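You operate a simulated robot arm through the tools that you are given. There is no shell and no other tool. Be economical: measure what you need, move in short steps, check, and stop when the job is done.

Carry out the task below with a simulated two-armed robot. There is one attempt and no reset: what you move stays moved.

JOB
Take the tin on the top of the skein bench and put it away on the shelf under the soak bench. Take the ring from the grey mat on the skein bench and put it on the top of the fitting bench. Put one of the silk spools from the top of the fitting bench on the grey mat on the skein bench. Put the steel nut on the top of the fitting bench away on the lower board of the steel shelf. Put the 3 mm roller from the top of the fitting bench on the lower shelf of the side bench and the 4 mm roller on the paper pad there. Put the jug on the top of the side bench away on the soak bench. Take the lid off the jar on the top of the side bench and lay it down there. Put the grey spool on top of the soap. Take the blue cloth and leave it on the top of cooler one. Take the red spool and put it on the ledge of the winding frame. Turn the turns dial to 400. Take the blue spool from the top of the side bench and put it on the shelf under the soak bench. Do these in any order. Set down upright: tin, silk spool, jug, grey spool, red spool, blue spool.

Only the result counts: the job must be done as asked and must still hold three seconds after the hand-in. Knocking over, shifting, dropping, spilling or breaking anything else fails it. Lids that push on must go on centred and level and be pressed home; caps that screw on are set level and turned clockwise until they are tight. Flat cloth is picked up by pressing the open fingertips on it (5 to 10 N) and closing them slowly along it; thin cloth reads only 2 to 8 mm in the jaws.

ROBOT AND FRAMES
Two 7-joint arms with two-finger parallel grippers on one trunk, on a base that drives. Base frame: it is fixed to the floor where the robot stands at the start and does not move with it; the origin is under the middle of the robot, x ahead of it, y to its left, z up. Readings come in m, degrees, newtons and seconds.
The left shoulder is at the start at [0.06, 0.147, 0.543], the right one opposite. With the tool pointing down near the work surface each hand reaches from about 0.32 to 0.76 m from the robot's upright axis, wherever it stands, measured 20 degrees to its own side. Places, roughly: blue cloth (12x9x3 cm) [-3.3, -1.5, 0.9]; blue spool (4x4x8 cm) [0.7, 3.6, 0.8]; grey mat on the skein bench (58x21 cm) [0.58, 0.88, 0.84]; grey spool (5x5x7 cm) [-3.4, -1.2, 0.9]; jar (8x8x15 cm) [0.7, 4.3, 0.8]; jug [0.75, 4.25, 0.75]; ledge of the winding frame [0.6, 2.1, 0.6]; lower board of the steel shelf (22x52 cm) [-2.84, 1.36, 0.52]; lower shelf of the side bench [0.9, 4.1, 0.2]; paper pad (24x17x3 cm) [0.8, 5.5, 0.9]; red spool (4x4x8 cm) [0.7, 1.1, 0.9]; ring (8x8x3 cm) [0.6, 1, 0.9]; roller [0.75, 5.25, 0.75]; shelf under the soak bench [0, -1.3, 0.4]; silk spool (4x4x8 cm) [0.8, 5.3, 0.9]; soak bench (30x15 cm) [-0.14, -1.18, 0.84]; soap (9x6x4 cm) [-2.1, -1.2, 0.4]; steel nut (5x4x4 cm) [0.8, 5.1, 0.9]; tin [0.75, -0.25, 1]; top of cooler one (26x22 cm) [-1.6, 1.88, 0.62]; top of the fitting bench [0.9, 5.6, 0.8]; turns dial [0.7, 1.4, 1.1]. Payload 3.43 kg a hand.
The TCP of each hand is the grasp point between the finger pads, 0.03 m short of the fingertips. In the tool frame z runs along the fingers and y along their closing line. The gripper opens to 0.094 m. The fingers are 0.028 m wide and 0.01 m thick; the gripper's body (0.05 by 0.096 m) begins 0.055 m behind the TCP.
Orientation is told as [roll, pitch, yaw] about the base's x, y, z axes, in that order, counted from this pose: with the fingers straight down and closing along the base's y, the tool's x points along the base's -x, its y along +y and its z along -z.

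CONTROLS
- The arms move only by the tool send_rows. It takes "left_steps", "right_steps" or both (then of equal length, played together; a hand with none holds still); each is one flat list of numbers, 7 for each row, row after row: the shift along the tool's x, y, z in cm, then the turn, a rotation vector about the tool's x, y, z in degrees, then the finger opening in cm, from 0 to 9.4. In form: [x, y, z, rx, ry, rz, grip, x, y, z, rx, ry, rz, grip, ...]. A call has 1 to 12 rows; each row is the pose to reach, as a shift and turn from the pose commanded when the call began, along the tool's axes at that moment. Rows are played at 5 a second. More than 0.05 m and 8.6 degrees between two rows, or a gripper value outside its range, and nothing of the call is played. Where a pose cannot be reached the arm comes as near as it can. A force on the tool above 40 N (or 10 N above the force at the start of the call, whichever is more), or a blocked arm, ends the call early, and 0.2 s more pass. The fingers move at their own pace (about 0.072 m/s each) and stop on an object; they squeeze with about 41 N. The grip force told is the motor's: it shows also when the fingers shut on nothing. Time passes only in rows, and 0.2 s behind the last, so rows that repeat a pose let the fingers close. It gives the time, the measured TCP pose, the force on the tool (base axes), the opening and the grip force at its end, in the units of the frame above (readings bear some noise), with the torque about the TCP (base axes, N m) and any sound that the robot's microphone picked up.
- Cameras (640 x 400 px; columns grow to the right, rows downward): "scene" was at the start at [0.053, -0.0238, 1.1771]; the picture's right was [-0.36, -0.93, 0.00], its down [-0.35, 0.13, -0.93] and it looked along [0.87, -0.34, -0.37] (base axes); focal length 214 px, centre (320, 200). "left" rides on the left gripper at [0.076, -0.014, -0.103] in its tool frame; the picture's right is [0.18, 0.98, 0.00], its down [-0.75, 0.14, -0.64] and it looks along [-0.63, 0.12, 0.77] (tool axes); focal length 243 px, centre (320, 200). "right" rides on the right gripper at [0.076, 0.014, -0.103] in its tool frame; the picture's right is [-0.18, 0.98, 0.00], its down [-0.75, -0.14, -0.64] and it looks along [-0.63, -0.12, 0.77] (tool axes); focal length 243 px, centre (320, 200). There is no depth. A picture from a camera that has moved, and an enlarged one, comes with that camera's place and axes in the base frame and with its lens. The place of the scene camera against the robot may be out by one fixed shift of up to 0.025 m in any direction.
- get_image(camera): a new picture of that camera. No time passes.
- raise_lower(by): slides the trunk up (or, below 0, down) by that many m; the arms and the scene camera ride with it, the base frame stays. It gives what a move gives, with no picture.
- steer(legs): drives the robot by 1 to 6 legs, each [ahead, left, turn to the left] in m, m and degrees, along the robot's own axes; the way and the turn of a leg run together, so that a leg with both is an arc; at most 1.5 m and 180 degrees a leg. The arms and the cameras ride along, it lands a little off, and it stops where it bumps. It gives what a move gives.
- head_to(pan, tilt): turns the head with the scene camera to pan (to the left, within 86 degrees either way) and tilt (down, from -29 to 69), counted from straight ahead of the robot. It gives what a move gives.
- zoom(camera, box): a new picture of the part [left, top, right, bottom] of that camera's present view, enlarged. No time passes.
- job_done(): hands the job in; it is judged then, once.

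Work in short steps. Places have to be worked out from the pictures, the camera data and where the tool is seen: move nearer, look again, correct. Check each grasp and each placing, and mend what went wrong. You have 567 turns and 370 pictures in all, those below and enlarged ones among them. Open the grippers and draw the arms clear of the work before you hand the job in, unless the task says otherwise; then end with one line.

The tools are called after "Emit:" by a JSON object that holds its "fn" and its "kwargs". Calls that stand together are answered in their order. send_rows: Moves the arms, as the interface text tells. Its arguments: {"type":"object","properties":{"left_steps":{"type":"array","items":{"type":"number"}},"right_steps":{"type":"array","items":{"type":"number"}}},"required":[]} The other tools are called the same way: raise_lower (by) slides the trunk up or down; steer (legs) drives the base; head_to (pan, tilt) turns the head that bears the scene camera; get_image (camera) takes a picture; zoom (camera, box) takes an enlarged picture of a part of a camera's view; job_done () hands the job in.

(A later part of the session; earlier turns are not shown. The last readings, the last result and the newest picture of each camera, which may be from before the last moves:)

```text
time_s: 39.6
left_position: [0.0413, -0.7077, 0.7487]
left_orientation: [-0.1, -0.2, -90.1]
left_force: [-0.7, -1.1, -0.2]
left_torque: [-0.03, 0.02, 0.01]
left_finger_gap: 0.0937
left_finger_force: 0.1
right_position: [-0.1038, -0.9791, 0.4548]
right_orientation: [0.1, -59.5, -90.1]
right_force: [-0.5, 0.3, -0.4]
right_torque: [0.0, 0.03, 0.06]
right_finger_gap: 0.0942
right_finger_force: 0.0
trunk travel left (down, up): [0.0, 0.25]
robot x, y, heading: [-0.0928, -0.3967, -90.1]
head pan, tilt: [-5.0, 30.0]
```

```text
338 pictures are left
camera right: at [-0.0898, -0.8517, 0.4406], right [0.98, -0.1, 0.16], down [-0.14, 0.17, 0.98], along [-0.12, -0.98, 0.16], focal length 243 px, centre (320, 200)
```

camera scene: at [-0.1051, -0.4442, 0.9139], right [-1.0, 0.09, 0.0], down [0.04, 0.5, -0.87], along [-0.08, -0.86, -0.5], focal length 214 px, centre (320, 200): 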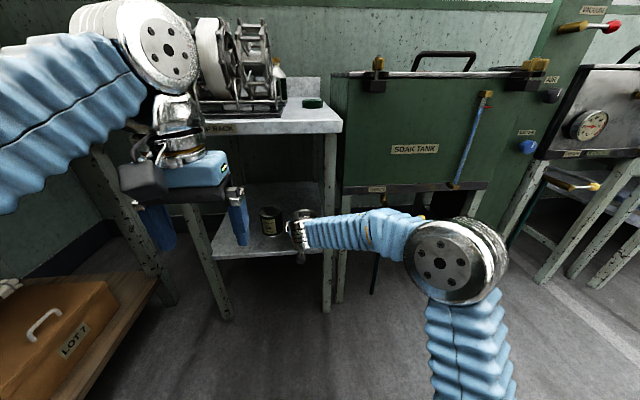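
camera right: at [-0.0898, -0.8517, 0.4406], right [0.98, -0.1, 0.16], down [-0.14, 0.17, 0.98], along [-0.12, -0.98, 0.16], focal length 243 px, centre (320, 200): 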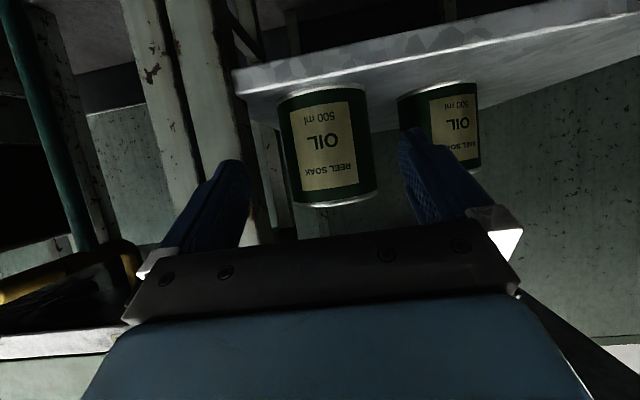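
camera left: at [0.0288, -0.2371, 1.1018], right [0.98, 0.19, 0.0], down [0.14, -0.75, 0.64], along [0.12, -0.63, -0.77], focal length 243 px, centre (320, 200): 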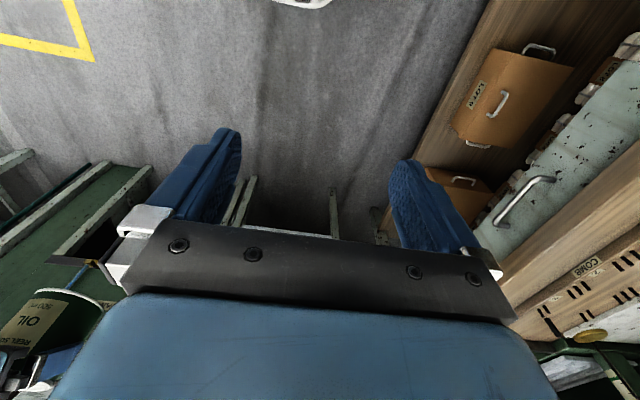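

The tin stands well on the shelf. Next I back off, raise the trunk and turn toward −x to see the grey spool/cloth area.

Emit:
{"fn": "steer", "kwargs": {"legs": [[-0.4, -0.2, 0], [0, 0, -90]]}}

Emit:
{"fn": "raise_lower", "kwargs": {"by": 0.25}}

Emit:
{"fn": "head_to", "kwargs": {"pan": 0, "tilt": 20}}

Emit:
{"fn": "get_image", "kwargs": {"camera": "scene"}}

```text
time_s: 46.1
left_position: [-0.603, -0.1237, 0.7479]
left_orientation: [0.0, 0.0, 179.0]
left_force: [-0.4, 0.1, -0.5]
left_torque: [0.0, -0.03, 0.02]
left_finger_gap: 0.0939
left_finger_force: 0.0
right_position: [-0.8735, 0.0253, 0.455]
right_orientation: [0.0, -59.5, 179.1]
right_force: [1.1, -1.2, -0.3]
right_torque: [0.02, 0.01, -0.01]
right_finger_gap: 0.0938
right_finger_force: 0.0
trunk travel left (down, up): [0.0, 0.25]
robot x, y, heading: [-0.2878, 0.0069, 179.0]
head pan, tilt: [-5.0, 30.0]
```

```text
time_s: 48.7
left_position: [-0.6045, -0.1245, 0.9984]
left_orientation: [0.0, -0.2, 178.9]
left_force: [0.0, 0.0, 0.3]
left_torque: [0.01, 0.02, -0.03]
left_finger_gap: 0.094
left_finger_force: 0.0
right_position: [-0.8737, 0.0258, 0.7043]
right_orientation: [0.0, -59.5, 179.0]
right_force: [-0.9, -0.6, 0.4]
right_torque: [-0.01, -0.01, 0.01]
right_finger_gap: 0.0939
right_finger_force: 0.2
trunk travel left (down, up): [-0.25, 0.0]
robot x, y, heading: [-0.2853, 0.0061, 179.0]
head pan, tilt: [-5.0, 30.0]
```

```text
time_s: 49.4
left_position: [-0.603, -0.1235, 0.9987]
left_orientation: [0.0, -0.1, 178.9]
left_force: [-0.5, -0.5, 0.0]
left_torque: [0.01, 0.01, 0.01]
left_finger_gap: 0.0941
left_finger_force: 0.0
right_position: [-0.8742, 0.025, 0.7041]
right_orientation: [-0.1, -59.5, 179.0]
right_force: [-0.7, 0.3, -0.4]
right_torque: [0.02, -0.02, 0.02]
right_finger_gap: 0.0937
right_finger_force: 0.2
trunk travel left (down, up): [-0.25, 0.0]
robot x, y, heading: [-0.2884, 0.0061, 179.1]
head pan, tilt: [0.0, 20.0]
```

```text
337 pictures are left
camera scene: at [-0.3544, 0.0163, 1.18], right [0.02, 1.0, 0.0], down [0.34, -0.01, -0.94], along [-0.94, 0.02, -0.34], focal length 214 px, centre (320, 200)
```

scene: 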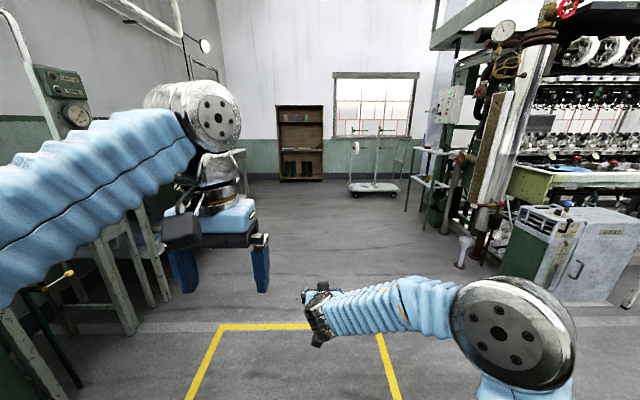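

The cooler and steel shelf are on the right. I drive 1.4 m ahead and look left for soap and grey spool.

Emit:
{"fn": "steer", "kwargs": {"legs": [[1.4, 0, 0.9]]}}

Emit:
{"fn": "head_to", "kwargs": {"pan": 40, "tilt": 25}}

Emit:
{"fn": "get_image", "kwargs": {"camera": "scene"}}

Emit:
{"fn": "head_to", "kwargs": {"pan": 85, "tilt": 30}}

Emit:
{"fn": "get_image", "kwargs": {"camera": "scene"}}

```text
time_s: 56.4
left_position: [-2.0035, -0.1375, 0.9993]
left_orientation: [0.0, 0.0, -178.9]
left_force: [0.5, -0.8, -0.7]
left_torque: [0.05, -0.03, 0.0]
left_finger_gap: 0.0939
left_finger_force: 0.1
right_position: [-2.2773, 0.0022, 0.7033]
right_orientation: [-0.1, -59.5, -178.9]
right_force: [-1.3, 0.0, -0.5]
right_torque: [0.02, 0.04, -0.02]
right_finger_gap: 0.094
right_finger_force: 0.0
trunk travel left (down, up): [-0.25, 0.0]
robot x, y, heading: [-1.6915, 0.0023, -178.7]
head pan, tilt: [0.0, 20.0]
```

```text
time_s: 57.5
left_position: [-2.0014, -0.1376, 0.9991]
left_orientation: [0.0, -0.1, -178.9]
left_force: [0.3, 0.9, 0.1]
left_torque: [0.0, 0.01, 0.01]
left_finger_gap: 0.0938
left_finger_force: 0.0
right_position: [-2.277, 0.0004, 0.7039]
right_orientation: [0.2, -59.5, -179.0]
right_force: [-0.2, 0.0, 0.3]
right_torque: [0.01, -0.02, -0.02]
right_finger_gap: 0.0938
right_finger_force: 0.0
trunk travel left (down, up): [-0.25, 0.0]
robot x, y, heading: [-1.6909, 0.0023, -179.0]
head pan, tilt: [40.0, 25.0]
```

```text
336 pictures are left
camera scene: at [-1.7343, -0.0465, 1.1719], right [-0.66, 0.75, 0.0], down [0.32, 0.28, -0.91], along [-0.68, -0.6, -0.42], focal length 214 px, centre (320, 200)
```

scene: 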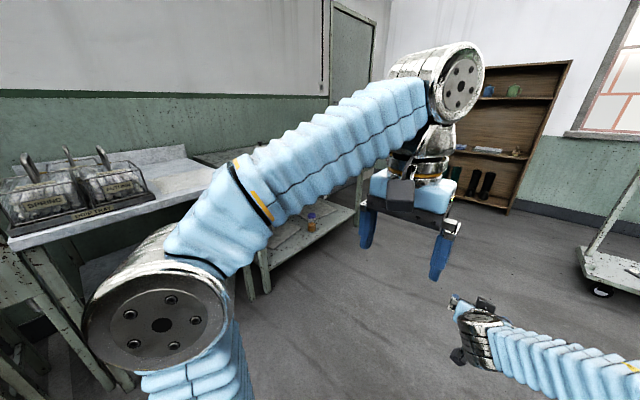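

```text
time_s: 58.6
left_position: [-2.0023, -0.1378, 0.9995]
left_orientation: [-0.1, -0.1, -178.8]
left_force: [-0.4, 0.0, -0.3]
left_torque: [-0.02, 0.02, 0.02]
left_finger_gap: 0.0942
left_finger_force: 0.1
right_position: [-2.277, 0.0013, 0.7033]
right_orientation: [0.1, -59.5, -178.9]
right_force: [-0.6, -0.2, -0.7]
right_torque: [0.01, 0.01, -0.01]
right_finger_gap: 0.0941
right_finger_force: 0.2
trunk travel left (down, up): [-0.25, 0.0]
robot x, y, heading: [-1.6915, 0.0031, -178.8]
head pan, tilt: [85.0, 30.0]
```

```text
335 pictures are left
camera scene: at [-1.6711, -0.0762, 1.164], right [-1.0, 0.07, 0.0], down [0.03, 0.5, -0.87], along [-0.06, -0.86, -0.5], focal length 214 px, centre (320, 200)
```

scene: 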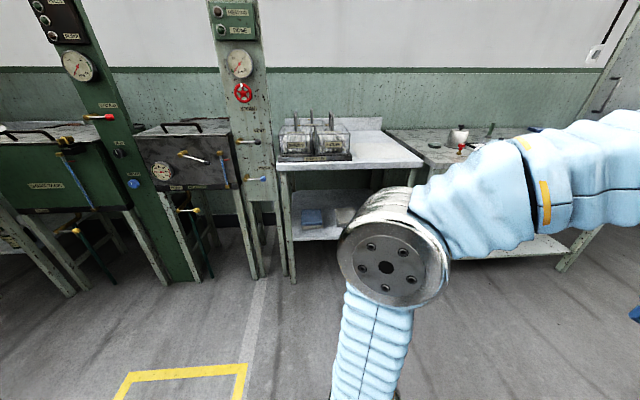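

Two benches stand against the −y wall. I drive 1.1 m further and turn to face them.

Emit:
{"fn": "steer", "kwargs": {"legs": [[1.1, 0, 0], [0, 0, 89]]}}

Emit:
{"fn": "head_to", "kwargs": {"pan": -15, "tilt": 25}}

Emit:
{"fn": "get_image", "kwargs": {"camera": "scene"}}

Emit:
{"fn": "head_to", "kwargs": {"pan": 25, "tilt": 25}}

Emit:
{"fn": "get_image", "kwargs": {"camera": "scene"}}

```text
time_s: 68.1
left_position: [-2.6793, -0.3276, 0.9988]
left_orientation: [-0.1, -0.1, -90.6]
left_force: [0.2, 0.7, 0.8]
left_torque: [0.02, 0.02, 0.03]
left_finger_gap: 0.0939
left_finger_force: 0.0
right_position: [-2.8268, -0.5995, 0.7042]
right_orientation: [0.1, -59.4, -90.5]
right_force: [0.6, 0.4, -0.4]
right_torque: [0.03, -0.01, -0.01]
right_finger_gap: 0.094
right_finger_force: 0.0
trunk travel left (down, up): [-0.25, 0.0]
robot x, y, heading: [-2.813, -0.0116, -90.7]
head pan, tilt: [85.0, 30.0]
```

```text
time_s: 69.9
left_position: [-2.6781, -0.3284, 0.9995]
left_orientation: [-0.1, -0.1, -90.5]
left_force: [0.0, 1.1, -0.2]
left_torque: [0.01, 0.0, 0.02]
left_finger_gap: 0.0942
left_finger_force: 0.0
right_position: [-2.8256, -0.5991, 0.7033]
right_orientation: [-0.1, -59.6, -90.6]
right_force: [0.6, -0.9, -0.8]
right_torque: [-0.02, -0.05, -0.01]
right_finger_gap: 0.094
right_finger_force: 0.1
trunk travel left (down, up): [-0.25, 0.0]
robot x, y, heading: [-2.8116, -0.0112, -90.3]
head pan, tilt: [-15.0, 25.0]
```

```text
334 pictures are left
camera scene: at [-2.8397, -0.0621, 1.1719], right [-0.96, 0.27, 0.0], down [0.11, 0.41, -0.91], along [-0.24, -0.87, -0.42], focal length 214 px, centre (320, 200)
```

scene: 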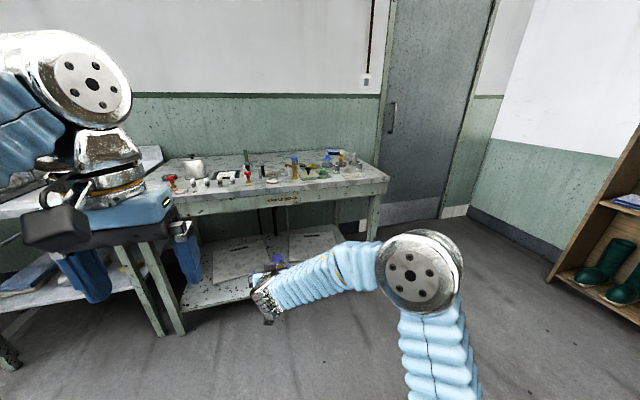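

```text
time_s: 71.0
left_position: [-2.6795, -0.3276, 0.9991]
left_orientation: [-0.1, -0.1, -90.5]
left_force: [0.2, -0.2, 0.6]
left_torque: [-0.01, -0.01, -0.01]
left_finger_gap: 0.094
left_finger_force: 0.2
right_position: [-2.8262, -0.5994, 0.7034]
right_orientation: [0.0, -59.4, -90.5]
right_force: [-0.7, 0.0, 0.3]
right_torque: [-0.03, -0.02, -0.02]
right_finger_gap: 0.0941
right_finger_force: 0.2
trunk travel left (down, up): [-0.25, 0.0]
robot x, y, heading: [-2.8097, -0.0124, -90.5]
head pan, tilt: [25.0, 25.0]
```

```text
333 pictures are left
camera scene: at [-2.777, -0.0572, 1.1719], right [-0.91, -0.41, 0.0], down [-0.18, 0.38, -0.91], along [0.38, -0.82, -0.42], focal length 214 px, centre (320, 200)
```

scene: 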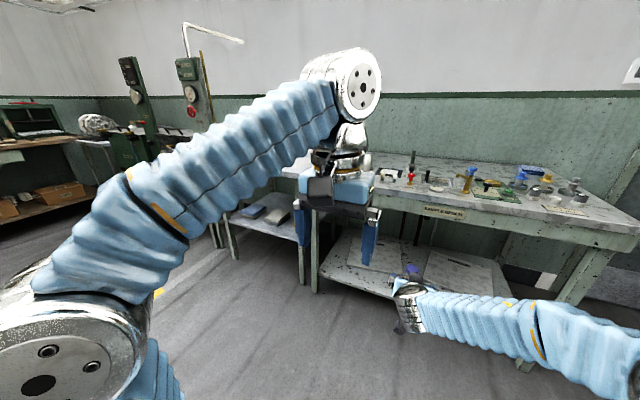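

Zoom on the cluttered bench to identify the grey spool and blue cloth.

Emit:
{"fn": "head_to", "kwargs": {"pan": -15, "tilt": 20}}

Emit:
{"fn": "zoom", "kwargs": {"camera": "scene", "box": [140, 110, 400, 230]}}

```text
time_s: 72.0
left_position: [-2.6789, -0.3285, 0.9996]
left_orientation: [-0.1, -0.1, -90.5]
left_force: [0.2, 0.2, -0.1]
left_torque: [-0.01, 0.06, 0.0]
left_finger_gap: 0.0939
left_finger_force: 0.0
right_position: [-2.8255, -0.5989, 0.7045]
right_orientation: [0.0, -59.4, -90.5]
right_force: [0.1, 0.7, -0.6]
right_torque: [0.02, 0.01, 0.0]
right_finger_gap: 0.0938
right_finger_force: 0.0
trunk travel left (down, up): [-0.25, 0.0]
robot x, y, heading: [-2.8137, -0.0113, -90.5]
head pan, tilt: [-15.0, 20.0]
```

```text
2.46 times, centred on (270, 170) of scene
camera zoom: at [-2.8399, -0.0631, 1.18], right [-0.96, 0.27, 0.0], down [0.09, 0.33, -0.94], along [-0.25, -0.91, -0.34], focal length 528 px, centre (443, 274)
```

zoom: 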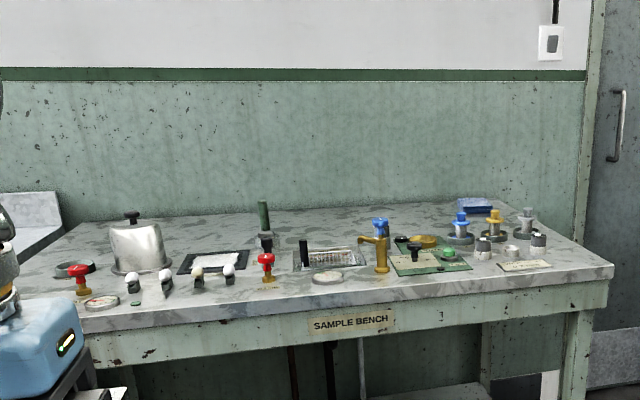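

The grey spool is at about (−3.36, −1.19), the cloth near (−3.32, −1.48) at the back. I raise the right hand to z≈1.0 and drive nearer.

Emit:
{"fn": "send_rows", "kwargs": {"right_steps": [-4, 0, -2, 0, 0, 0, 9.4, -8, 0, -4, 0, 0, 0, 9.4, -12, 0, -6, 0, 0, 0, 9.4, -16, 0, -8.5, 0, 0, 0, 9.4, -20, 0, -11, 0, 0, 0, 9.4, -24, -1, -14, 0, 0, 0, 9.4, -27, -3, -17, 0, 0, 0, 9.4, -28, -6, -20, 0, 0, 0, 9.4, -29, -9, -21, 0, 0, 0, 9.4]}}

Emit:
{"fn": "steer", "kwargs": {"legs": [[0.35, -0.42, 0.5]]}}

Emit:
{"fn": "head_to", "kwargs": {"pan": -10, "tilt": 35}}

Emit:
{"fn": "get_image", "kwargs": {"camera": "scene"}}

Emit:
{"fn": "get_image", "kwargs": {"camera": "right"}}

```text
refused: row 6 steps farther than a row can; nothing moved
```

```text
time_s: 75.2
left_position: [-3.0962, -0.6765, 0.9997]
left_orientation: [-0.1, -0.1, -90.0]
left_force: [-0.4, -0.6, 0.5]
left_torque: [-0.01, -0.01, 0.02]
left_finger_gap: 0.094
left_finger_force: 0.1
right_position: [-3.2384, -0.9483, 0.7053]
right_orientation: [0.0, -59.5, -90.0]
right_force: [-0.2, 0.1, 0.4]
right_torque: [0.03, 0.03, 0.04]
right_finger_gap: 0.0941
right_finger_force: 0.1
trunk travel left (down, up): [-0.25, 0.0]
robot x, y, heading: [-3.2271, -0.3588, -90.0]
head pan, tilt: [-15.0, 20.0]
```

```text
time_s: 75.9
left_position: [-3.0955, -0.6773, 0.9995]
left_orientation: [-0.1, -0.2, -89.9]
left_force: [0.3, -0.7, -0.7]
left_torque: [-0.04, -0.01, 0.01]
left_finger_gap: 0.0941
left_finger_force: 0.0
right_position: [-3.2401, -0.9489, 0.7052]
right_orientation: [0.0, -59.5, -90.0]
right_force: [0.4, 0.1, -0.4]
right_torque: [-0.02, 0.03, 0.01]
right_finger_gap: 0.0941
right_finger_force: 0.0
trunk travel left (down, up): [-0.25, 0.0]
robot x, y, heading: [-3.2256, -0.3639, -90.1]
head pan, tilt: [-10.0, 35.0]
```

```text
331 pictures are left
camera scene: at [-3.2491, -0.4099, 1.1562], right [-0.98, 0.17, 0.0], down [0.1, 0.56, -0.82], along [-0.14, -0.81, -0.57], focal length 214 px, centre (320, 200)
```

scene: 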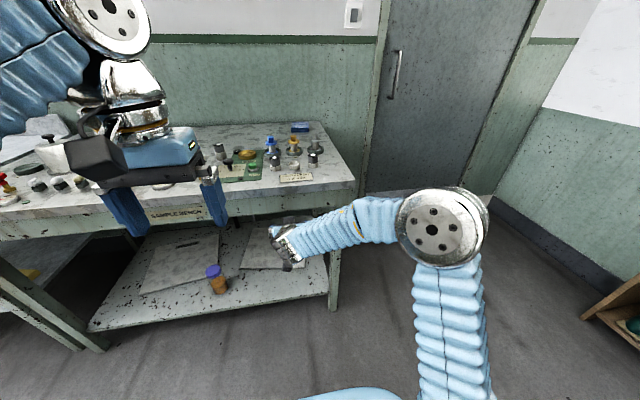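

```text
330 pictures are left
camera right: at [-3.2253, -0.8213, 0.6906], right [0.98, -0.09, 0.16], down [-0.14, 0.17, 0.98], along [-0.12, -0.98, 0.15], focal length 243 px, centre (320, 200)
```

right: 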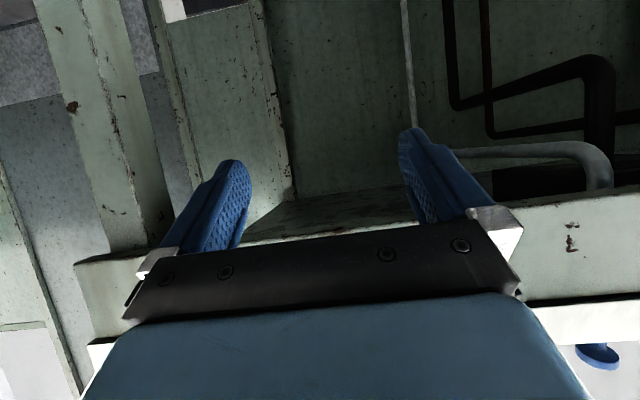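

The row list was refused and the base moved anyway; the hand is now near the bench's underside but touching nothing. I back off, then raise the hand.

Emit:
{"fn": "steer", "kwargs": {"legs": [[-0.3, 0, 0]]}}

Emit:
{"fn": "send_rows", "kwargs": {"right_steps": [-4, 0, -2, 0, 0, 0, 9.4, -8, 0, -4, 0, 0, 0, 9.4, -12, 0, -6, 0, 0, 0, 9.4, -16, 0, -8.5, 0, 0, 0, 9.4, -20, 0, -11, 0, 0, 0, 9.4, -23.5, -1, -13.5, 0, 0, 0, 9.4, -26, -3, -16, 0, 0, 0, 9.4, -28, -6, -18.5, 0, 0, 0, 9.4, -29, -9, -21, 0, 0, 0, 9.4]}}

```text
time_s: 78.0
left_position: [-3.095, -0.3749, 0.9981]
left_orientation: [-0.1, -0.2, -89.7]
left_force: [1.9, -0.4, -0.1]
left_torque: [0.01, 0.01, -0.02]
left_finger_gap: 0.094
left_finger_force: 0.0
right_position: [-3.2372, -0.6486, 0.7033]
right_orientation: [0.0, -59.5, -89.7]
right_force: [-0.1, -0.2, 0.1]
right_torque: [-0.01, 0.0, -0.01]
right_finger_gap: 0.0938
right_finger_force: 0.0
trunk travel left (down, up): [-0.25, 0.0]
robot x, y, heading: [-3.2285, -0.0633, -89.5]
head pan, tilt: [-10.0, 35.0]
```

```text
time_s: 80.0
left_position: [-3.0945, -0.3746, 0.9982]
left_orientation: [-0.1, -0.1, -89.7]
left_force: [-0.5, 0.0, -0.3]
left_torque: [-0.02, 0.02, 0.0]
left_finger_gap: 0.094
left_finger_force: 0.0
right_position: [-3.3258, -0.6165, 1.0634]
right_orientation: [0.0, -59.5, -89.6]
right_force: [0.0, 0.0, 0.1]
right_torque: [-0.01, 0.01, -0.03]
right_finger_gap: 0.094
right_finger_force: 0.1
trunk travel left (down, up): [-0.25, 0.0]
robot x, y, heading: [-3.2307, -0.0615, -89.7]
head pan, tilt: [-10.0, 35.0]
```

Now drive 0.38 m ahead with both hands high, and look.

Emit:
{"fn": "steer", "kwargs": {"legs": [[0.36, -0.03, 0]]}}

Emit:
{"fn": "get_image", "kwargs": {"camera": "scene"}}

Emit:
{"fn": "get_image", "kwargs": {"camera": "right"}}

Emit:
{"fn": "zoom", "kwargs": {"camera": "scene", "box": [200, 90, 360, 210]}}

```text
time_s: 82.3
left_position: [-3.1314, -0.7411, 0.9981]
left_orientation: [-0.1, -0.2, -90.6]
left_force: [-0.7, 0.2, 1.1]
left_torque: [-0.01, -0.01, 0.0]
left_finger_gap: 0.0941
left_finger_force: 0.0
right_position: [-3.3668, -0.9796, 1.0627]
right_orientation: [0.0, -59.5, -90.6]
right_force: [0.5, 0.5, 0.3]
right_torque: [0.0, 0.02, 0.04]
right_finger_gap: 0.094
right_finger_force: 0.0
trunk travel left (down, up): [-0.25, 0.0]
robot x, y, heading: [-3.2605, -0.423, -90.8]
head pan, tilt: [-10.0, 35.0]
```

```text
329 pictures are left
camera scene: at [-3.2827, -0.4728, 1.1562], right [-0.98, 0.18, 0.0], down [0.11, 0.56, -0.82], along [-0.15, -0.81, -0.57], focal length 214 px, centre (320, 200)
```

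scene: 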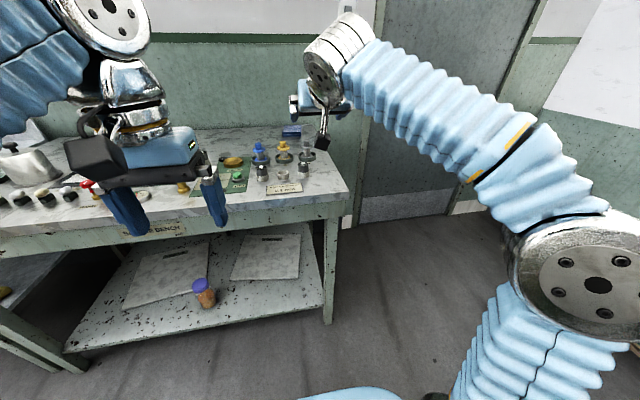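

```text
328 pictures are left
camera right: at [-3.3517, -0.8512, 1.0494], right [0.98, -0.1, 0.16], down [-0.14, 0.17, 0.98], along [-0.13, -0.98, 0.15], focal length 243 px, centre (320, 200)
```

right: 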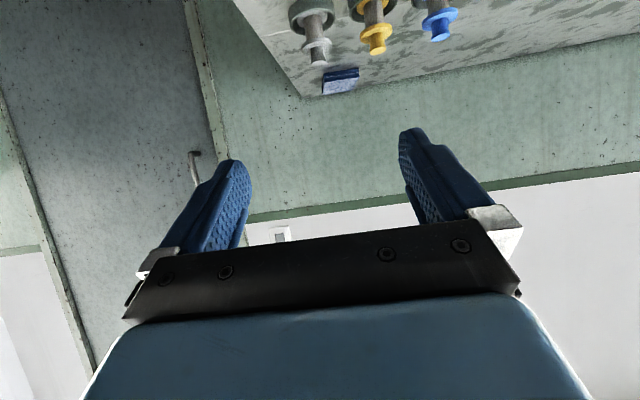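

```text
3.33 times, centred on (280, 150) of scene
camera zoom: at [-3.2827, -0.4728, 1.1562], right [-0.98, 0.18, 0.0], down [0.11, 0.56, -0.82], along [-0.15, -0.81, -0.57], focal length 715 px, centre (453, 367)
```

zoom: 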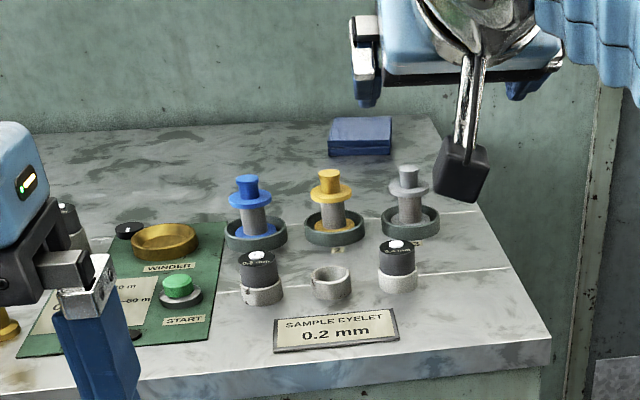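

I see three spools standing in dishes; the grey one is the right-most. I advance the right hand 10 cm along its axis for a second view.

Emit:
{"fn": "send_rows", "kwargs": {"right_steps": [0, 0, 4, 0, 0, 0, 9.4, 0, 0, 8, 0, 0, 0, 9.4, 0, 0, 10, 0, 0, 0, 9.4]}}

Emit:
{"fn": "get_image", "kwargs": {"camera": "right"}}

```text
time_s: 83.1
left_position: [-3.1328, -0.7425, 0.9996]
left_orientation: [-0.1, -0.1, -90.6]
left_force: [-0.3, -0.4, -0.3]
left_torque: [0.01, -0.01, 0.03]
left_finger_gap: 0.094
left_finger_force: 0.0
right_position: [-3.3655, -1.0667, 1.0116]
right_orientation: [-0.1, -59.5, -90.6]
right_force: [-0.4, 0.0, -0.2]
right_torque: [0.02, 0.05, -0.01]
right_finger_gap: 0.0939
right_finger_force: 0.0
trunk travel left (down, up): [-0.25, 0.0]
robot x, y, heading: [-3.2652, -0.4262, -90.7]
head pan, tilt: [-10.0, 35.0]
```

```text
326 pictures are left
camera right: at [-3.3498, -0.9378, 0.9987], right [0.98, -0.1, 0.16], down [-0.14, 0.17, 0.98], along [-0.13, -0.98, 0.15], focal length 243 px, centre (320, 200)
```

right: 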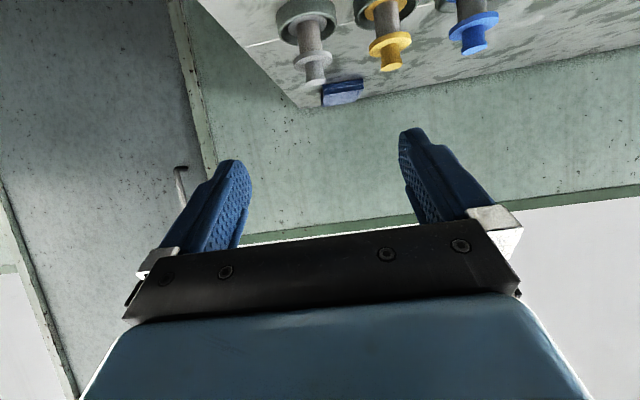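

Spool flange is at about (−3.373, −1.245, 0.87). I zoom to see the spool's shape.

Emit:
{"fn": "zoom", "kwargs": {"camera": "right", "box": [240, 0, 400, 100]}}

Emit:
{"fn": "zoom", "kwargs": {"camera": "scene", "box": [260, 110, 340, 170]}}

```text
4.00 times, centred on (320, 50) of right
camera zoom: at [-3.3498, -0.9378, 0.9987], right [0.98, -0.1, 0.16], down [-0.14, 0.17, 0.98], along [-0.13, -0.98, 0.15], focal length 970 px, centre (320, 800)
```

zoom: 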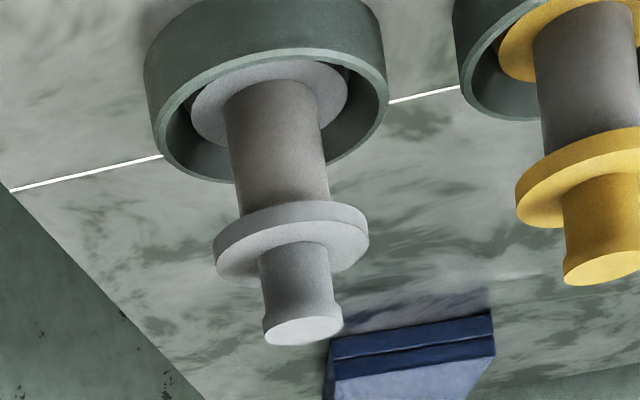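

```text
6.67 times, centred on (300, 140) of scene
camera zoom: at [-3.2827, -0.473, 1.1562], right [-0.98, 0.19, 0.0], down [0.11, 0.56, -0.82], along [-0.15, -0.8, -0.57], focal length 1430 px, centre (453, 600)
```

zoom: 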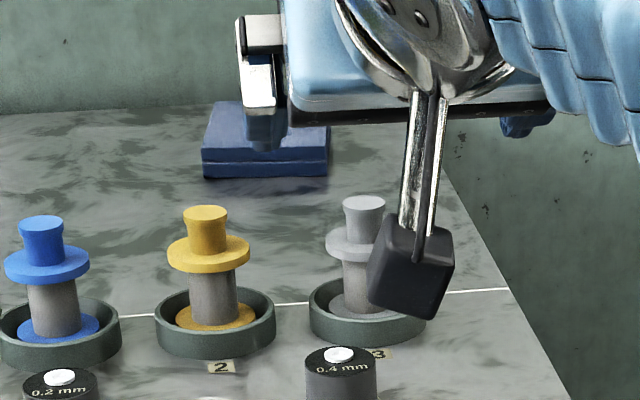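

The knob on top is the grip point. To keep the wrist camera bracket clear of the front row items I yaw the right hand 40° to the left (forearm coming from the right edge), fingers half-closed.

Emit:
{"fn": "send_rows", "kwargs": {"right_steps": [0, -0.6, 0, -6.9, 0, -4.06, 9, 0, -1.2, 0, -13.8, 0, -8.1, 8, 0, -1.8, 0, -20.7, 0, -12.2, 7, 0, -2.4, 0, -27.6, 0, -16.2, 6, 0, -3, 0, -34.5, 0, -20.3, 5, 0, -3, 0, -34.5, 0, -20.3, 5]}}

Emit:
{"fn": "get_image", "kwargs": {"camera": "right"}}

Emit:
{"fn": "zoom", "kwargs": {"camera": "scene", "box": [220, 30, 420, 180]}}

```text
time_s: 84.5
left_position: [-3.1324, -0.7409, 0.9991]
left_orientation: [0.0, -0.1, -90.7]
left_force: [0.2, 0.0, -0.3]
left_torque: [0.0, 0.01, 0.01]
left_finger_gap: 0.0941
left_finger_force: 0.0
right_position: [-3.3976, -1.0658, 1.0115]
right_orientation: [0.1, -59.5, -50.6]
right_force: [-0.3, -0.4, -0.1]
right_torque: [0.01, -0.01, -0.02]
right_finger_gap: 0.0502
right_finger_force: 0.0
trunk travel left (down, up): [-0.25, 0.0]
robot x, y, heading: [-3.2637, -0.4299, -90.6]
head pan, tilt: [-10.0, 35.0]
```

```text
323 pictures are left
camera right: at [-3.4676, -0.9579, 0.999], right [0.82, 0.55, 0.16], down [-0.22, 0.04, 0.97], along [0.53, -0.83, 0.16], focal length 243 px, centre (320, 200)
```

right: 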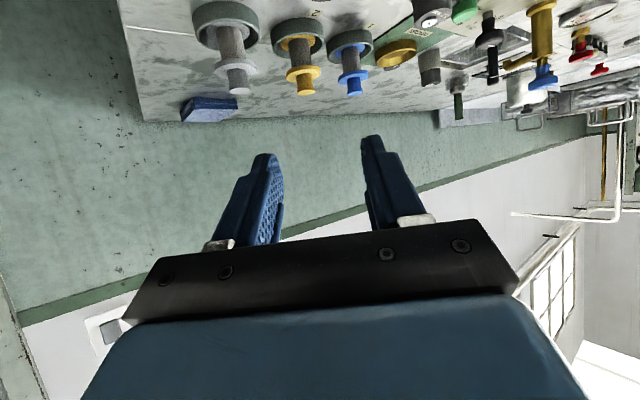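

```text
2.67 times, centred on (320, 105) of scene
camera zoom: at [-3.2828, -0.4731, 1.1561], right [-0.98, 0.18, 0.0], down [0.11, 0.56, -0.82], along [-0.15, -0.8, -0.57], focal length 572 px, centre (320, 453)
```

zoom: 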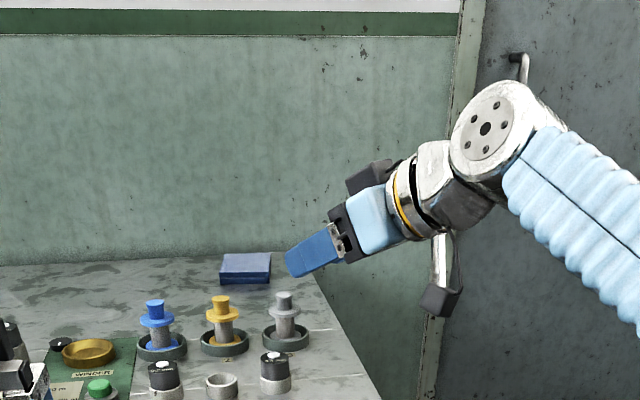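

Two views agree: flange centre (−3.372, −1.232, 0.885). I move laterally and partly in, then verify.

Emit:
{"fn": "send_rows", "kwargs": {"right_steps": [0, -3, 2, 0, 0, 0, 5, 0.5, -6, 4, 0, 0, 0, 5, 1, -8.6, 7, 0, 0, 0, 5, 1.4, -8.6, 9.5, 0, 0, 0, 5]}}

Emit:
{"fn": "get_image", "kwargs": {"camera": "right"}}

Emit:
{"fn": "zoom", "kwargs": {"camera": "scene", "box": [240, 90, 400, 190]}}

```text
time_s: 85.5
left_position: [-3.1317, -0.7412, 0.9989]
left_orientation: [-0.1, -0.1, -90.7]
left_force: [0.1, 0.4, -0.4]
left_torque: [0.0, 0.0, 0.04]
left_finger_gap: 0.0939
left_finger_force: 0.1
right_position: [-3.4178, -1.1755, 0.9499]
right_orientation: [-0.2, -59.6, -50.7]
right_force: [0.3, -0.4, 0.3]
right_torque: [0.03, 0.0, -0.01]
right_finger_gap: 0.0499
right_finger_force: 0.1
trunk travel left (down, up): [-0.25, 0.0]
robot x, y, heading: [-3.2637, -0.4254, -90.7]
head pan, tilt: [-10.0, 35.0]
```

```text
321 pictures are left
camera right: at [-3.488, -1.0674, 0.9365], right [0.82, 0.55, 0.16], down [-0.22, 0.04, 0.97], along [0.53, -0.83, 0.16], focal length 243 px, centre (320, 200)
```

right: 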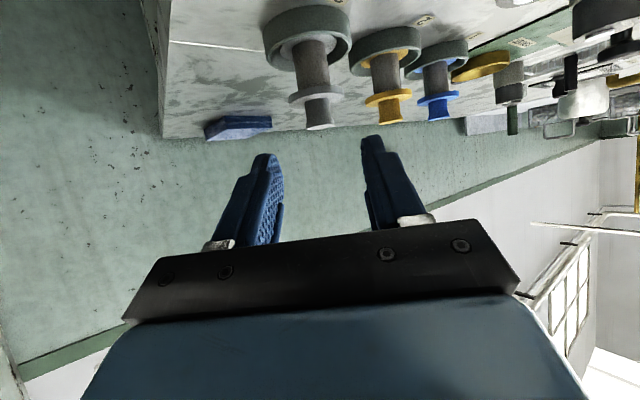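

```text
4.00 times, centred on (320, 140) of scene
camera zoom: at [-3.2828, -0.4731, 1.1562], right [-0.98, 0.19, 0.0], down [0.11, 0.56, -0.82], along [-0.15, -0.8, -0.57], focal length 858 px, centre (320, 440)
```

zoom: 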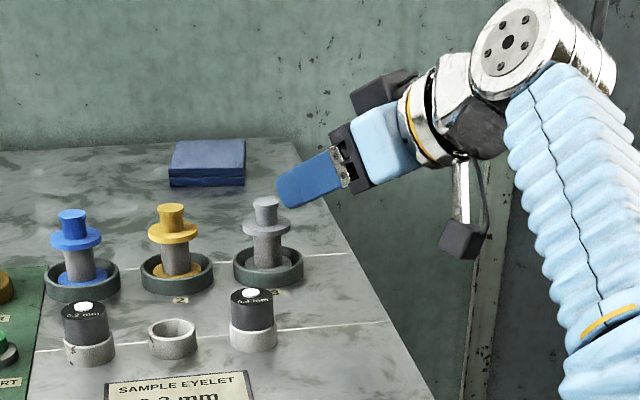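

Consistent. I move in the final 6.5 cm so the fingertips straddle the knob just above the flange.

Emit:
{"fn": "send_rows", "kwargs": {"right_steps": [-0.3, 0, 2.5, 0, 0, 0, 5, -0.3, 0, 4.5, 0, 0, 0, 5, -0.24, 0, 6.4, 0, 0, 0, 5]}}

Emit:
{"fn": "get_image", "kwargs": {"camera": "right"}}

Emit:
{"fn": "zoom", "kwargs": {"camera": "scene", "box": [260, 110, 340, 170]}}

```text
time_s: 86.3
left_position: [-3.1325, -0.7405, 0.9994]
left_orientation: [-0.1, -0.1, -90.7]
left_force: [-0.2, 0.6, 0.1]
left_torque: [0.0, 0.02, -0.01]
left_finger_gap: 0.0938
left_finger_force: 0.0
right_position: [-3.3847, -1.2003, 0.9107]
right_orientation: [-0.3, -59.8, -50.7]
right_force: [-6.1, 1.3, 7.8]
right_torque: [-0.25, 0.13, -0.21]
right_finger_gap: 0.0522
right_finger_force: 2.4
right hand out of reach, approached as far as the arm can: row 1, 2, 3
trunk travel left (down, up): [-0.25, 0.0]
robot x, y, heading: [-3.2597, -0.4237, -90.8]
head pan, tilt: [-10.0, 35.0]
```

```text
319 pictures are left
camera right: at [-3.454, -1.0917, 0.8971], right [0.82, 0.55, 0.16], down [-0.22, 0.05, 0.97], along [0.53, -0.83, 0.16], focal length 243 px, centre (320, 200)
```

right: 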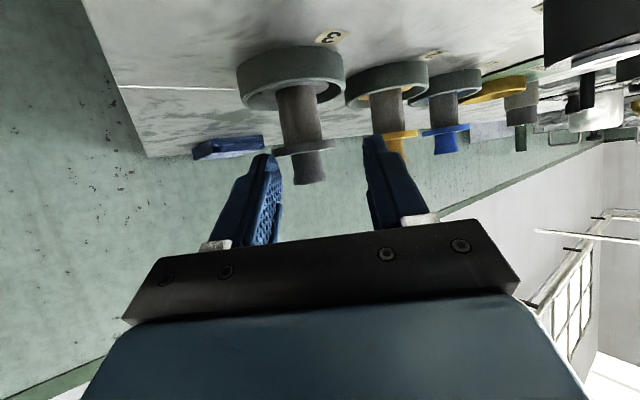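

```text
6.67 times, centred on (300, 140) of scene
camera zoom: at [-3.2835, -0.4721, 1.1564], right [-0.98, 0.19, 0.0], down [0.11, 0.56, -0.82], along [-0.15, -0.81, -0.57], focal length 1430 px, centre (453, 600)
```

zoom: 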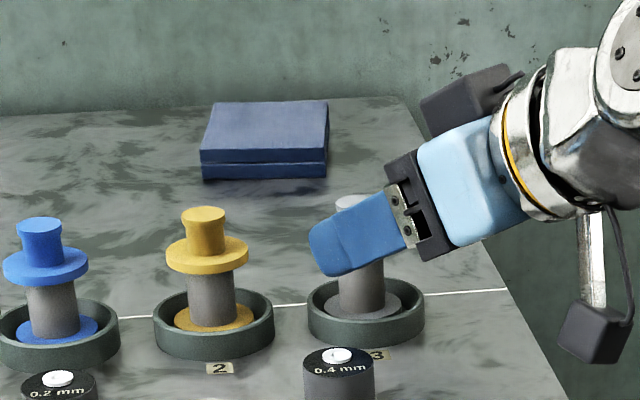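

The arm reached its limit and a finger touches the flange lightly. I shift off it, retreat, and bring the base closer.

Emit:
{"fn": "send_rows", "kwargs": {"right_steps": [-1.0, -0.3, 2.5, 0, 0, 0, 5.6, -2.0, -0.3, 0, 0, 0, 0, 5.6, -2, -0.3, -4, 0, 0, 0, 5.6, -2, -0.3, -8, 0, 0, 0, 5.6]}}

Emit:
{"fn": "get_image", "kwargs": {"camera": "right"}}

```text
time_s: 87.3
left_position: [-3.1323, -0.7426, 0.9983]
left_orientation: [-0.1, -0.1, -90.6]
left_force: [0.3, 0.2, 0.3]
left_torque: [0.04, 0.01, -0.01]
left_finger_gap: 0.0938
left_finger_force: 0.1
right_position: [-3.4176, -1.1553, 0.9672]
right_orientation: [0.1, -59.4, -50.7]
right_force: [-0.2, -1.4, -1.2]
right_torque: [-0.01, 0.03, 0.03]
right_finger_gap: 0.0561
right_finger_force: 0.1
right hand out of reach, approached as far as the arm can: row 1, 2
trunk travel left (down, up): [-0.25, 0.0]
robot x, y, heading: [-3.2616, -0.4298, -90.5]
head pan, tilt: [-10.0, 35.0]
```

```text
317 pictures are left
camera right: at [-3.487, -1.047, 0.9532], right [0.82, 0.55, 0.16], down [-0.22, 0.04, 0.98], along [0.53, -0.83, 0.15], focal length 243 px, centre (320, 200)
```

right: 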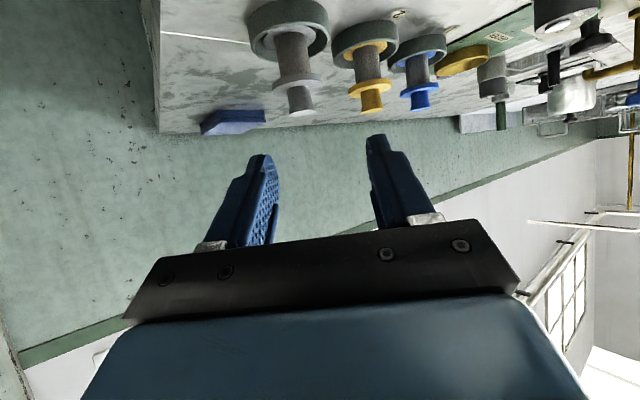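

The spool is undisturbed. I retract the hand a bit more, then drive 0.12 m closer.

Emit:
{"fn": "send_rows", "kwargs": {"right_steps": [-0.2, 0, -3.6, 0, 0, 0, 5, -0.4, 0, -7.2, 0, 0, 0, 5]}}

Emit:
{"fn": "steer", "kwargs": {"legs": [[0.12, 0, 0.6]]}}

Emit:
{"fn": "get_image", "kwargs": {"camera": "right"}}

Emit:
{"fn": "get_image", "kwargs": {"camera": "scene"}}

```text
time_s: 87.9
left_position: [-3.1318, -0.7413, 0.9988]
left_orientation: [-0.2, -0.1, -90.6]
left_force: [-0.2, -0.1, 0.3]
left_torque: [0.0, 0.0, 0.01]
left_finger_gap: 0.0939
left_finger_force: 0.1
right_position: [-3.4567, -1.1082, 1.0065]
right_orientation: [-0.1, -59.5, -50.5]
right_force: [0.1, -0.5, -1.1]
right_torque: [0.0, 0.02, 0.02]
right_finger_gap: 0.0502
right_finger_force: 0.1
trunk travel left (down, up): [-0.25, 0.0]
robot x, y, heading: [-3.2653, -0.4219, -90.7]
head pan, tilt: [-10.0, 35.0]
```

```text
time_s: 89.2
left_position: [-3.1286, -0.8584, 0.9997]
left_orientation: [-0.1, -0.3, -89.9]
left_force: [0.7, -0.4, 0.3]
left_torque: [-0.02, -0.01, -0.01]
left_finger_gap: 0.0941
left_finger_force: 0.0
right_position: [-3.4496, -1.2308, 1.0054]
right_orientation: [-0.1, -59.6, -49.9]
right_force: [-0.2, 0.3, 0.6]
right_torque: [0.03, -0.01, 0.0]
right_finger_gap: 0.0502
right_finger_force: 0.0
trunk travel left (down, up): [-0.25, 0.0]
robot x, y, heading: [-3.2635, -0.545, -89.9]
head pan, tilt: [-10.0, 35.0]
```

```text
316 pictures are left
camera right: at [-3.5197, -1.1232, 0.9925], right [0.81, 0.56, 0.16], down [-0.22, 0.04, 0.98], along [0.54, -0.83, 0.15], focal length 243 px, centre (320, 200)
```

right: 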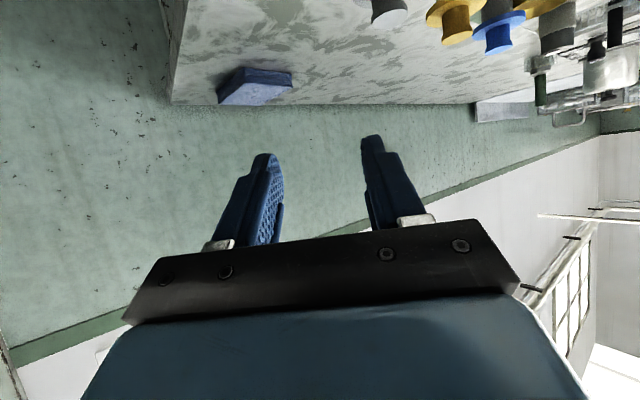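

```text
315 pictures are left
camera scene: at [-3.2826, -0.5927, 1.1561], right [-0.98, 0.17, 0.0], down [0.1, 0.56, -0.82], along [-0.14, -0.81, -0.57], focal length 214 px, centre (320, 200)
```

scene: 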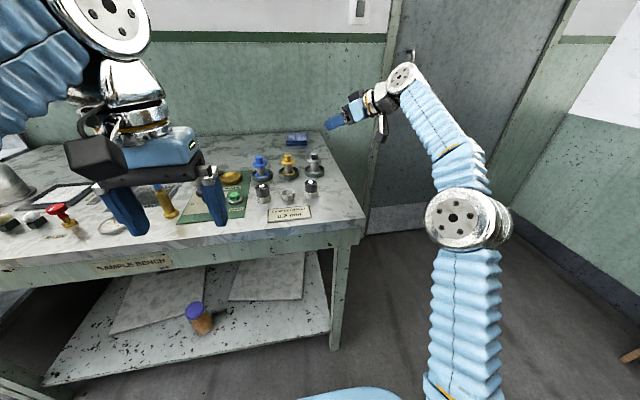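

Now I move to the pre-grasp point 6 cm back along the tool axis from the knob.

Emit:
{"fn": "send_rows", "kwargs": {"right_steps": [2.2, 2, 0.5, 0, 0, 0, 5, 4.2, 4, 1, 0, 0, 0, 5, 5.65, 5.9, 1.4, 0, 0, 0, 5, 5.65, 5.9, 1.4, 0, 0, 0, 5]}}

Emit:
{"fn": "get_image", "kwargs": {"camera": "right"}}

```text
time_s: 90.2
left_position: [-3.1278, -0.8584, 0.999]
left_orientation: [-0.1, -0.2, -89.9]
left_force: [0.6, 0.2, 0.4]
left_torque: [-0.03, -0.01, 0.01]
left_finger_gap: 0.0938
left_finger_force: 0.1
right_position: [-3.4138, -1.1804, 0.9516]
right_orientation: [0.0, -59.6, -49.9]
right_force: [0.1, 0.5, 0.6]
right_torque: [0.02, -0.02, 0.0]
right_finger_gap: 0.0502
right_finger_force: 0.1
trunk travel left (down, up): [-0.25, 0.0]
robot x, y, heading: [-3.2646, -0.5436, -89.9]
head pan, tilt: [-10.0, 35.0]
```

```text
314 pictures are left
camera right: at [-3.4857, -1.0727, 0.9376], right [0.81, 0.56, 0.16], down [-0.22, 0.04, 0.98], along [0.54, -0.83, 0.15], focal length 243 px, centre (320, 200)
```

right: 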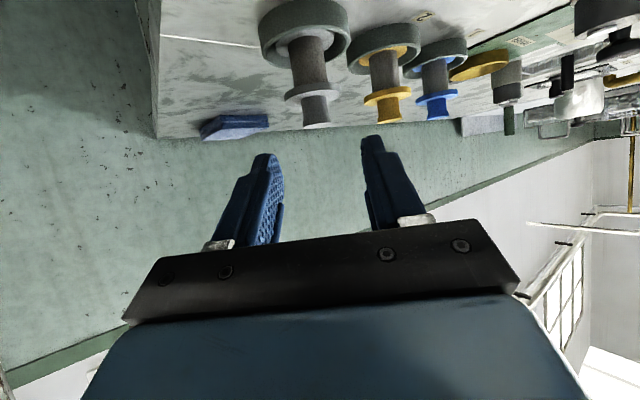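

Aligned. Final 6 cm in.

Emit:
{"fn": "send_rows", "kwargs": {"right_steps": [0, -0.1, 2.5, 0, 0, 0, 5, 0, -0.1, 4.5, 0, 0, 0, 5, 0.15, -0.1, 6, 0, 0, 0, 5]}}

Emit:
{"fn": "get_image", "kwargs": {"camera": "right"}}

Emit:
{"fn": "zoom", "kwargs": {"camera": "scene", "box": [270, 120, 350, 180]}}

```text
time_s: 91.0
left_position: [-3.1283, -0.8601, 0.999]
left_orientation: [-0.1, -0.1, -89.8]
left_force: [-0.2, -0.4, -0.8]
left_torque: [0.02, 0.0, 0.01]
left_finger_gap: 0.0941
left_finger_force: 0.0
right_position: [-3.3833, -1.2193, 0.9197]
right_orientation: [0.0, -59.5, -49.9]
right_force: [0.5, 0.2, -0.6]
right_torque: [0.04, 0.0, 0.0]
right_finger_gap: 0.0497
right_finger_force: 0.0
trunk travel left (down, up): [-0.25, 0.0]
robot x, y, heading: [-3.264, -0.5498, -90.1]
head pan, tilt: [-10.0, 35.0]
```

```text
313 pictures are left
camera right: at [-3.4532, -1.1111, 0.9061], right [0.81, 0.56, 0.16], down [-0.22, 0.04, 0.98], along [0.54, -0.83, 0.15], focal length 243 px, centre (320, 200)
```

right: 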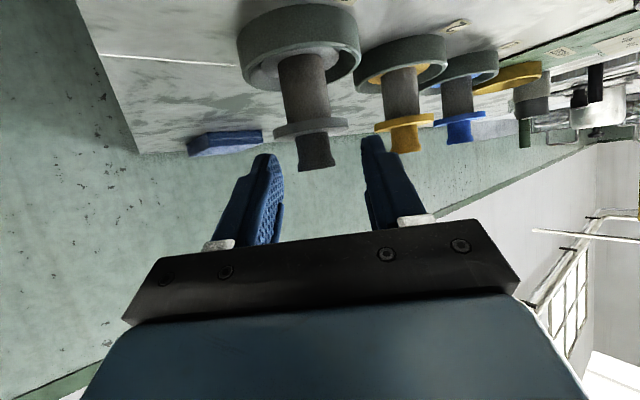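

```text
6.67 times, centred on (310, 150) of scene
camera zoom: at [-3.2826, -0.5928, 1.1562], right [-0.98, 0.17, 0.0], down [0.1, 0.57, -0.82], along [-0.14, -0.81, -0.57], focal length 1430 px, centre (387, 533)
```

zoom: 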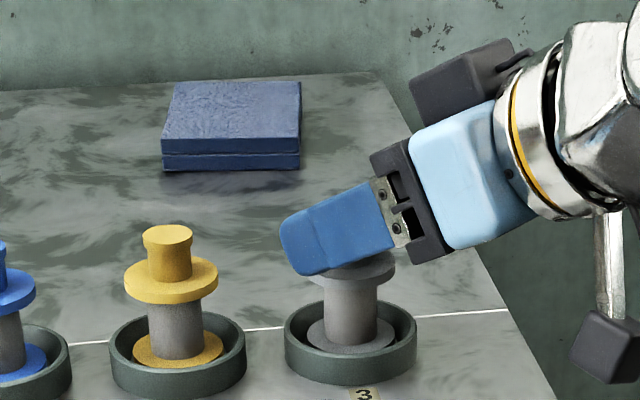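

Fingers cover the knob just above the flange. Close.

Emit:
{"fn": "send_rows", "kwargs": {"right_steps": [0, 0, 0, 0, 0, 0, 3.5, 0, 0, 0, 0, 0, 0, 2.5, 0, 0, 0, 0, 0, 0, 1.5, 0, 0, 0, 0, 0, 0, 1.0, 0, 0, 0, 0, 0, 0, 1.0]}}

Emit:
{"fn": "get_image", "kwargs": {"camera": "right"}}

```text
time_s: 92.2
left_position: [-3.1278, -0.8589, 0.9991]
left_orientation: [-0.1, -0.1, -89.9]
left_force: [-1.0, -0.6, 0.7]
left_torque: [0.0, -0.03, 0.0]
left_finger_gap: 0.094
left_finger_force: 0.0
right_position: [-3.3812, -1.2177, 0.9198]
right_orientation: [0.0, -59.5, -49.8]
right_force: [0.1, -0.5, 0.0]
right_torque: [0.02, 0.01, 0.0]
right_finger_gap: 0.0217
right_finger_force: 41.5
trunk travel left (down, up): [-0.25, 0.0]
robot x, y, heading: [-3.2635, -0.5447, -89.7]
head pan, tilt: [-10.0, 35.0]
```

```text
311 pictures are left
camera right: at [-3.4532, -1.111, 0.9062], right [0.81, 0.56, 0.16], down [-0.22, 0.04, 0.98], along [0.54, -0.83, 0.15], focal length 243 px, centre (320, 200)
```

right: 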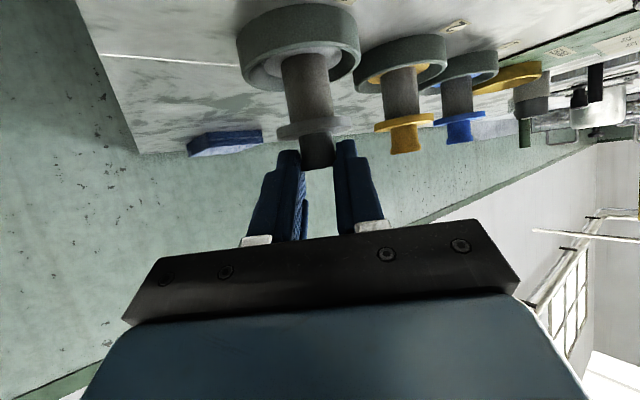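

Knob gripped (2.2 cm). I lift the spool 9 cm out of the dish.

Emit:
{"fn": "send_rows", "kwargs": {"right_steps": [-2.6, 0, -1.5, 0, 0, 0, 1, -5.2, 0, -3.05, 0, 0, 0, 1, -7.8, 0, -4.6, 0, 0, 0, 1]}}

Emit:
{"fn": "get_image", "kwargs": {"camera": "right"}}

Emit:
{"fn": "get_image", "kwargs": {"camera": "scene"}}

```text
time_s: 93.0
left_position: [-3.1281, -0.86, 0.9996]
left_orientation: [-0.1, -0.1, -89.9]
left_force: [0.1, 0.6, 0.0]
left_torque: [0.01, 0.01, -0.02]
left_finger_gap: 0.0942
left_finger_force: 0.0
right_position: [-3.3812, -1.219, 1.0113]
right_orientation: [0.2, -59.5, -50.0]
right_force: [0.8, -0.4, -0.9]
right_torque: [0.01, 0.0, 0.02]
right_finger_gap: 0.0216
right_finger_force: 40.9
trunk travel left (down, up): [-0.25, 0.0]
robot x, y, heading: [-3.261, -0.5485, -90.1]
head pan, tilt: [-10.0, 35.0]
```

```text
310 pictures are left
camera right: at [-3.4514, -1.1112, 0.9977], right [0.81, 0.56, 0.16], down [-0.22, 0.04, 0.98], along [0.54, -0.83, 0.15], focal length 243 px, centre (320, 200)
```

right: 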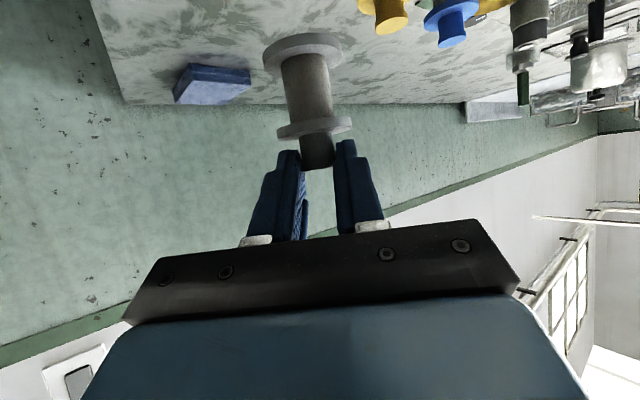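

```text
309 pictures are left
camera scene: at [-3.2826, -0.5929, 1.1561], right [-0.98, 0.17, 0.0], down [0.1, 0.57, -0.82], along [-0.14, -0.81, -0.57], focal length 214 px, centre (320, 200)
```

scene: 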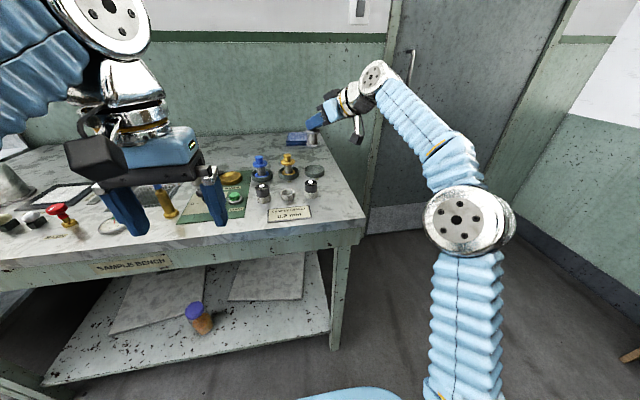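

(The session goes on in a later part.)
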